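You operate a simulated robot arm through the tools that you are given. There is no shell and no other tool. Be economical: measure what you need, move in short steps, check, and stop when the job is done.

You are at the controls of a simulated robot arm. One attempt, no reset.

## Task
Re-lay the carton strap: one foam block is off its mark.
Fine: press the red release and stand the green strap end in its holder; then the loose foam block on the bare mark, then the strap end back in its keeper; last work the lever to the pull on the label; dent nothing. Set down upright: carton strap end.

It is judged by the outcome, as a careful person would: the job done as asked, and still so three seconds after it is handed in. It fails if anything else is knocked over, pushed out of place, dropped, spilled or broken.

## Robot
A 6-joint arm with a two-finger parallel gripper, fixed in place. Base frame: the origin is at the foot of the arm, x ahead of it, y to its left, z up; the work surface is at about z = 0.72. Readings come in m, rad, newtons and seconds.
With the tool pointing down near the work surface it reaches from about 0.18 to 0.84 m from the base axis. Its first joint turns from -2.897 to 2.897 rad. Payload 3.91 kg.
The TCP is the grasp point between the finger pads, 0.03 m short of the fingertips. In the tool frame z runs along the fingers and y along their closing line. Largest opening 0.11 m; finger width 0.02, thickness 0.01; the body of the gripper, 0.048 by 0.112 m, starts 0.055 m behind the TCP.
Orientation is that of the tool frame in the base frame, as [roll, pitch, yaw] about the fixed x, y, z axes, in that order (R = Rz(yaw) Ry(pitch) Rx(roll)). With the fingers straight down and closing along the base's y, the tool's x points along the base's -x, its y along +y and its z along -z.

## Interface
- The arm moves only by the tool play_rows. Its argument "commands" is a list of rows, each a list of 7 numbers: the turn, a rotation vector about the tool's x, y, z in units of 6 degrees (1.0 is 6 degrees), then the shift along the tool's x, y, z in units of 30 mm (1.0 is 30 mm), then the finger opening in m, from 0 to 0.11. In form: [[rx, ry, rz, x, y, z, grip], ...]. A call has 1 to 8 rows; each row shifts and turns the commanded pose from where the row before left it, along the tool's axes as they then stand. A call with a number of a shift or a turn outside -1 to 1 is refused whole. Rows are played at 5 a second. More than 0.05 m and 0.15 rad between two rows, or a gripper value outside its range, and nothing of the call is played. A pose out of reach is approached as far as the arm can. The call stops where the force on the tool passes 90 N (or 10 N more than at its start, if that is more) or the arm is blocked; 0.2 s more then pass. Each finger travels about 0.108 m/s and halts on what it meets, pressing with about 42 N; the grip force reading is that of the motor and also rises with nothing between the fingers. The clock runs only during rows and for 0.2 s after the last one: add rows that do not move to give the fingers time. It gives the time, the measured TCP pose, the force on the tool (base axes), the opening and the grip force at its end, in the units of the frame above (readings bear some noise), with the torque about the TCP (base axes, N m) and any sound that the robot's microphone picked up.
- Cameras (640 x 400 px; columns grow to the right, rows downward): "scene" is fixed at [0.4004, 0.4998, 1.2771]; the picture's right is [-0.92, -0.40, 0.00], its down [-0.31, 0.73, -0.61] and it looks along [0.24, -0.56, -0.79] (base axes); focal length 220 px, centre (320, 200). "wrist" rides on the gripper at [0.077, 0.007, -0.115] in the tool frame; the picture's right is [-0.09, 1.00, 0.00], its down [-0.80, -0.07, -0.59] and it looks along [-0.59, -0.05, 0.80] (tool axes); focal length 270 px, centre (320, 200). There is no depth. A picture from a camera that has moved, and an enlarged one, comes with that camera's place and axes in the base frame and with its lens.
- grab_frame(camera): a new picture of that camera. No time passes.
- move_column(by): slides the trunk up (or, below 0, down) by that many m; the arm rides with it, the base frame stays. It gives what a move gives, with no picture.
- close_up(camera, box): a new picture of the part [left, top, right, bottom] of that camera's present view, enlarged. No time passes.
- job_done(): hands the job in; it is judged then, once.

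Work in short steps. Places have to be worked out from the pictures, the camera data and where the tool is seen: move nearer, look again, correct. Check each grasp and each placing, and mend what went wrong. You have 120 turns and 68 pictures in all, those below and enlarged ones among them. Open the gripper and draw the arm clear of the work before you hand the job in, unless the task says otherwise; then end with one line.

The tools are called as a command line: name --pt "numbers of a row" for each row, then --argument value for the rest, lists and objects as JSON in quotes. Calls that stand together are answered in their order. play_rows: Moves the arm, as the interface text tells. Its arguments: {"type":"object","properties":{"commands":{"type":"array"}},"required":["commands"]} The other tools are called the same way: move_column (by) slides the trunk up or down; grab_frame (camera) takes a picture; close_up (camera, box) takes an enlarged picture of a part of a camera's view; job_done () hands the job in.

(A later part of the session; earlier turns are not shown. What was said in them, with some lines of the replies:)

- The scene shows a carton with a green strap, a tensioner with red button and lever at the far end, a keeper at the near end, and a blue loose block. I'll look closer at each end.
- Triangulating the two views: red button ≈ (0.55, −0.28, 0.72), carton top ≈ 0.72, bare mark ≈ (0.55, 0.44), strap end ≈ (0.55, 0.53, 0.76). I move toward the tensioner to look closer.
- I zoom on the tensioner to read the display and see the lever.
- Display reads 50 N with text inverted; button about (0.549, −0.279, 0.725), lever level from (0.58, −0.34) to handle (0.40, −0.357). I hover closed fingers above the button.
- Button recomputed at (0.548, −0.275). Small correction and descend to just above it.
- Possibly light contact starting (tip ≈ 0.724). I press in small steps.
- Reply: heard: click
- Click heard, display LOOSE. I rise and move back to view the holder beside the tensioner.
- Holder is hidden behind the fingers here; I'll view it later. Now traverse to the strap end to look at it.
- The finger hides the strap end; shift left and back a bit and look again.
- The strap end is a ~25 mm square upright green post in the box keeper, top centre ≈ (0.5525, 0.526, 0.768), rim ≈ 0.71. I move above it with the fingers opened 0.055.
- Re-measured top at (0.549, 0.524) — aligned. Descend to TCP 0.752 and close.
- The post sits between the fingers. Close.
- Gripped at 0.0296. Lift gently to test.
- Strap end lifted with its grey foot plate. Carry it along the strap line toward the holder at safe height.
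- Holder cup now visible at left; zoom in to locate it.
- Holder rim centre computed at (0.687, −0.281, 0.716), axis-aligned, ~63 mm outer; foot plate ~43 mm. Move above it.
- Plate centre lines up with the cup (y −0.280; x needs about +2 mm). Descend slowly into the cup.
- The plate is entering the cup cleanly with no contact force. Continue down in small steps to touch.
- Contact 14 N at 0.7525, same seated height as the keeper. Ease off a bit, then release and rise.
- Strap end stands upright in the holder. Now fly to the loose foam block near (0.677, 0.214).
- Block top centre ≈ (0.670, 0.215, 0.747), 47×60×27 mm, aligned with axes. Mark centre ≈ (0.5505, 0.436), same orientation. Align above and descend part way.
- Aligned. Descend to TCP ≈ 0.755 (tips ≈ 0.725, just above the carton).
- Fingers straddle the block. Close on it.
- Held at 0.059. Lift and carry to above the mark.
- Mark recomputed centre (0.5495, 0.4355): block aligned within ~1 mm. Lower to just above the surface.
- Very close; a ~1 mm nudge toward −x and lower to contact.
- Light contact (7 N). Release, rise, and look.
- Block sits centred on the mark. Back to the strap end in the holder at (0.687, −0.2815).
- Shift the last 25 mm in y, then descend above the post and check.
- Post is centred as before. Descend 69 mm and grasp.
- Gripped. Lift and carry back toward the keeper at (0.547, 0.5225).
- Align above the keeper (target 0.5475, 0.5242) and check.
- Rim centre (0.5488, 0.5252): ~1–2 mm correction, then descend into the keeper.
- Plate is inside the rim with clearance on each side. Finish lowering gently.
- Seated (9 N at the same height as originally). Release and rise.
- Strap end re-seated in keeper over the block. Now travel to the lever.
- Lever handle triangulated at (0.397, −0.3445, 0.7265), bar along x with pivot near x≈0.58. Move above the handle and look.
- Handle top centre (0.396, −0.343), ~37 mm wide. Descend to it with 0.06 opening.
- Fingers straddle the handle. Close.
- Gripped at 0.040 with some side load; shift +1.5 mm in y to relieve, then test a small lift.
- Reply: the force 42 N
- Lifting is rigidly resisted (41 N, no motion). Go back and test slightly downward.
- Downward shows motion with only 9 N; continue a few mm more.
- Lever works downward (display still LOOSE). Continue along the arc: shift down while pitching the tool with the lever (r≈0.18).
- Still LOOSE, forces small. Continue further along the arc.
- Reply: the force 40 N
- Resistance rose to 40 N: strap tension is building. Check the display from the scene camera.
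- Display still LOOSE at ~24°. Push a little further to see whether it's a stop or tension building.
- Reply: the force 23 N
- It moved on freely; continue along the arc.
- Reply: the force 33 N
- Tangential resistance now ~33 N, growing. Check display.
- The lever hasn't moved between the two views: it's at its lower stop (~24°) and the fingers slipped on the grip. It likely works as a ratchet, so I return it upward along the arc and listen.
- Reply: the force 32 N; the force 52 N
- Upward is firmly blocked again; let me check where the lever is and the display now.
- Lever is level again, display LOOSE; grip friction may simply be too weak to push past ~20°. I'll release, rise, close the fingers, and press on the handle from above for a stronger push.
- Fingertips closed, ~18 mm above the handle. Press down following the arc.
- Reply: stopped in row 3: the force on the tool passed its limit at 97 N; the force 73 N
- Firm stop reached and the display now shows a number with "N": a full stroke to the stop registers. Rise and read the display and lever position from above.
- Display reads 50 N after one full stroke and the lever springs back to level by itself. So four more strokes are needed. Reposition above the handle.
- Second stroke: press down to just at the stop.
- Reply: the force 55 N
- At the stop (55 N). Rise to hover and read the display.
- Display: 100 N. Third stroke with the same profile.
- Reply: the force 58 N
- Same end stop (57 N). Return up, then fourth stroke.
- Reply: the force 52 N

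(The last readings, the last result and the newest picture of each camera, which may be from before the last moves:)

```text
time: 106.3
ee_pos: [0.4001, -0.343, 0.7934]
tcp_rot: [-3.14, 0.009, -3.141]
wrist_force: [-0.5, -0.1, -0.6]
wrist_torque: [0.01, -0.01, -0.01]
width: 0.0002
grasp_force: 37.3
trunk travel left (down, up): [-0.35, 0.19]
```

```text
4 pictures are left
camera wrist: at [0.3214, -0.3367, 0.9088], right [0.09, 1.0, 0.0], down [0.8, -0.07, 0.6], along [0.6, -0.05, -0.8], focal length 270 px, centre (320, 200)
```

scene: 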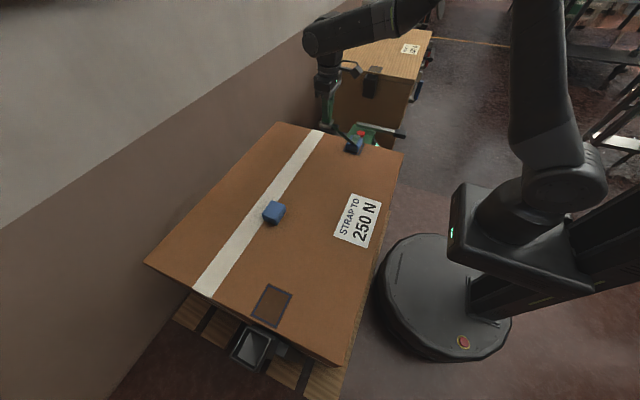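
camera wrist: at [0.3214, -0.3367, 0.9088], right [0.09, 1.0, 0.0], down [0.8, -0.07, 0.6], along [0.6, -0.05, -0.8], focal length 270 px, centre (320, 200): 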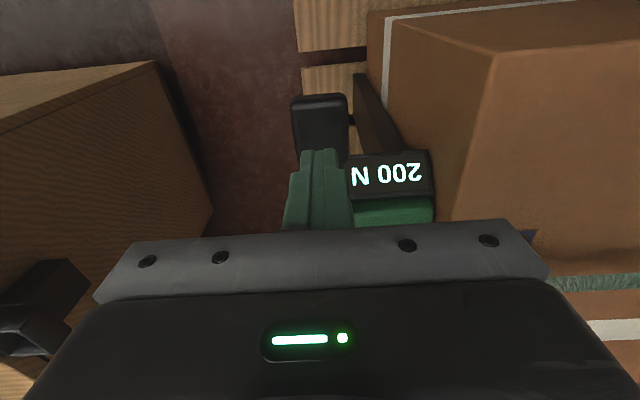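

Display: 200 N. One final stroke.

play_rows --pt "0 0 0 0 0 0.6 0" --pt "0 0 0 -0.05 0 0.6 0" --pt "0 0 0 -0.08 0 0.6 0" --pt "0 0 0 -0.08 0 0.6 0" --pt "0 0 0 -0.04 0 0.3 0" --pt "0 0 0 0 0 0.15 0" --pt "0 0 0 0 0 0.07 0" --pt "0 0 0 0 0 0 0"

play_rows --pt "0 0 0 0 0 0.06 0" --pt "0 0 0 0 0 0.06 0" --pt "0 0 0 0 0 0.06 0" --pt "0 0 0 0 0 0 0"

play_rows --pt "0 0 0 0 0 -0.3 0" --pt "0 0 0 0.05 0 -0.6 0" --pt "0 0 0 0.1 0 -0.8 0" --pt "0 0 0 0.1 0 -0.8 0" --pt "0 0 0 0 0 -0.6 0" --pt "0 0 0 0 0 0 0"

grab_frame --camera "wrist"

```text
time: 108.1
ee_pos: [0.4083, -0.3439, 0.7042]
tcp_rot: [-3.138, 0.01, -3.141]
wrist_force: [-0.2, 1.9, 5.3]
wrist_torque: [0.03, -0.09, -0.02]
width: 0.0
grasp_force: 37.9
trunk travel left (down, up): [-0.35, 0.19]
```

```text
time: 109.1
ee_pos: [0.4074, -0.3438, 0.704]
tcp_rot: [-3.134, 0.016, 3.14]
wrist_force: [4.1, -1.9, 56.7]
wrist_torque: [-0.11, -0.71, 0.0]
width: 0.0002
grasp_force: 37.6
trunk travel left (down, up): [-0.35, 0.19]
```

```text
time: 110.5
ee_pos: [0.4014, -0.3444, 0.7935]
tcp_rot: [-3.14, 0.007, 3.14]
wrist_force: [-0.1, 0.9, 0.3]
wrist_torque: [0.02, -0.02, 0.03]
width: 0.0
grasp_force: 37.5
trunk travel left (down, up): [-0.35, 0.19]
```

```text
3 pictures are left
camera wrist: at [0.3214, -0.3388, 0.9078], right [0.09, 1.0, 0.0], down [0.8, -0.07, 0.6], along [0.6, -0.05, -0.8], focal length 270 px, centre (320, 200)
```

wrist: 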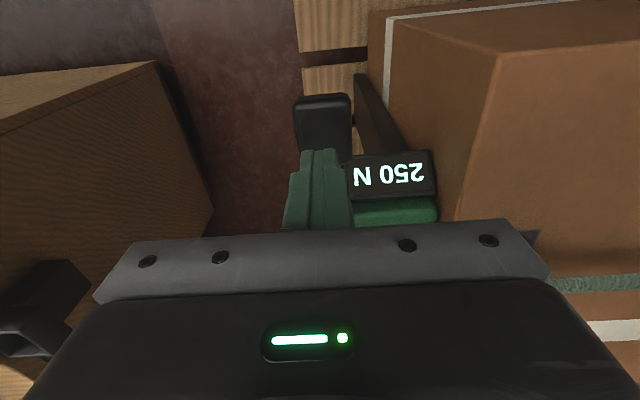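

Display: 250 N. Raise the arm clear, open the gripper, and check the whole scene.

play_rows --pt "0 0 0 0 0 -1 0" --pt "0 0 0 0 0 -1 0" --pt "0 0 0 0 0 -1 0.03" --pt "0 0 0 0 0 -1 0.08" --pt "0 0 0 0 0 -1 0.1" --pt "0 0 0 0 0 -1 0.1" --pt "0 0 0 0 0 0 0.1"

grab_frame --camera "scene"

close_up --camera "scene" --box '[200, 270, 360, 370]'

```text
time: 112.1
ee_pos: [0.3976, -0.3454, 0.9738]
tcp_rot: [-3.141, 0.01, 3.141]
wrist_force: [-0.5, 0.6, 0.0]
wrist_torque: [-0.02, 0.01, -0.01]
width: 0.0999
grasp_force: 0.1
trunk travel left (down, up): [-0.35, 0.19]
```

```text
2 pictures are left
```

scene: 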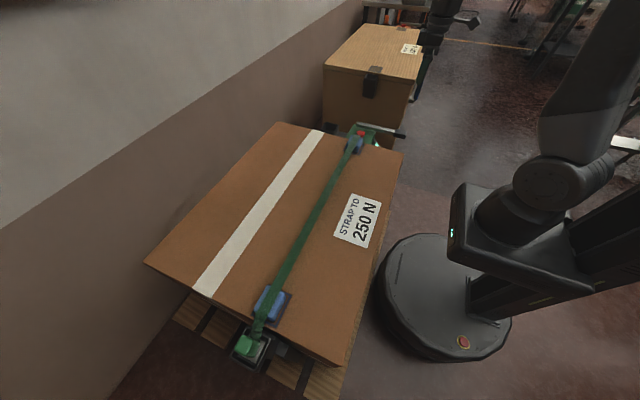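

```text
4.00 times, centred on (280, 320) of scene
camera zoom: at [0.4004, 0.4998, 1.2771], right [-0.92, -0.4, 0.0], down [-0.31, 0.73, -0.61], along [0.24, -0.56, -0.79], focal length 878 px, centre (480, -280)
```

zoom: 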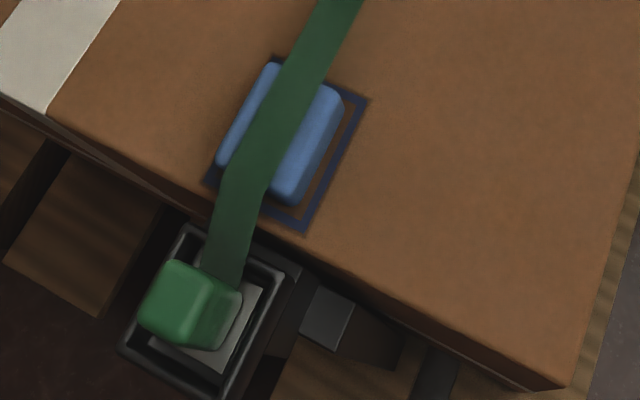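

The block is on its mark under the strap, the strap end is upright in its keeper, the display reads 250 N, and the arm is clear with the gripper open.

job_done

```text
The job is handed in.
```

The strap is re-laid: the foam block is on its mark, the strap end stands upright in its keeper, the tensioner reads 250 N, and the arm is clear with the gripper open.
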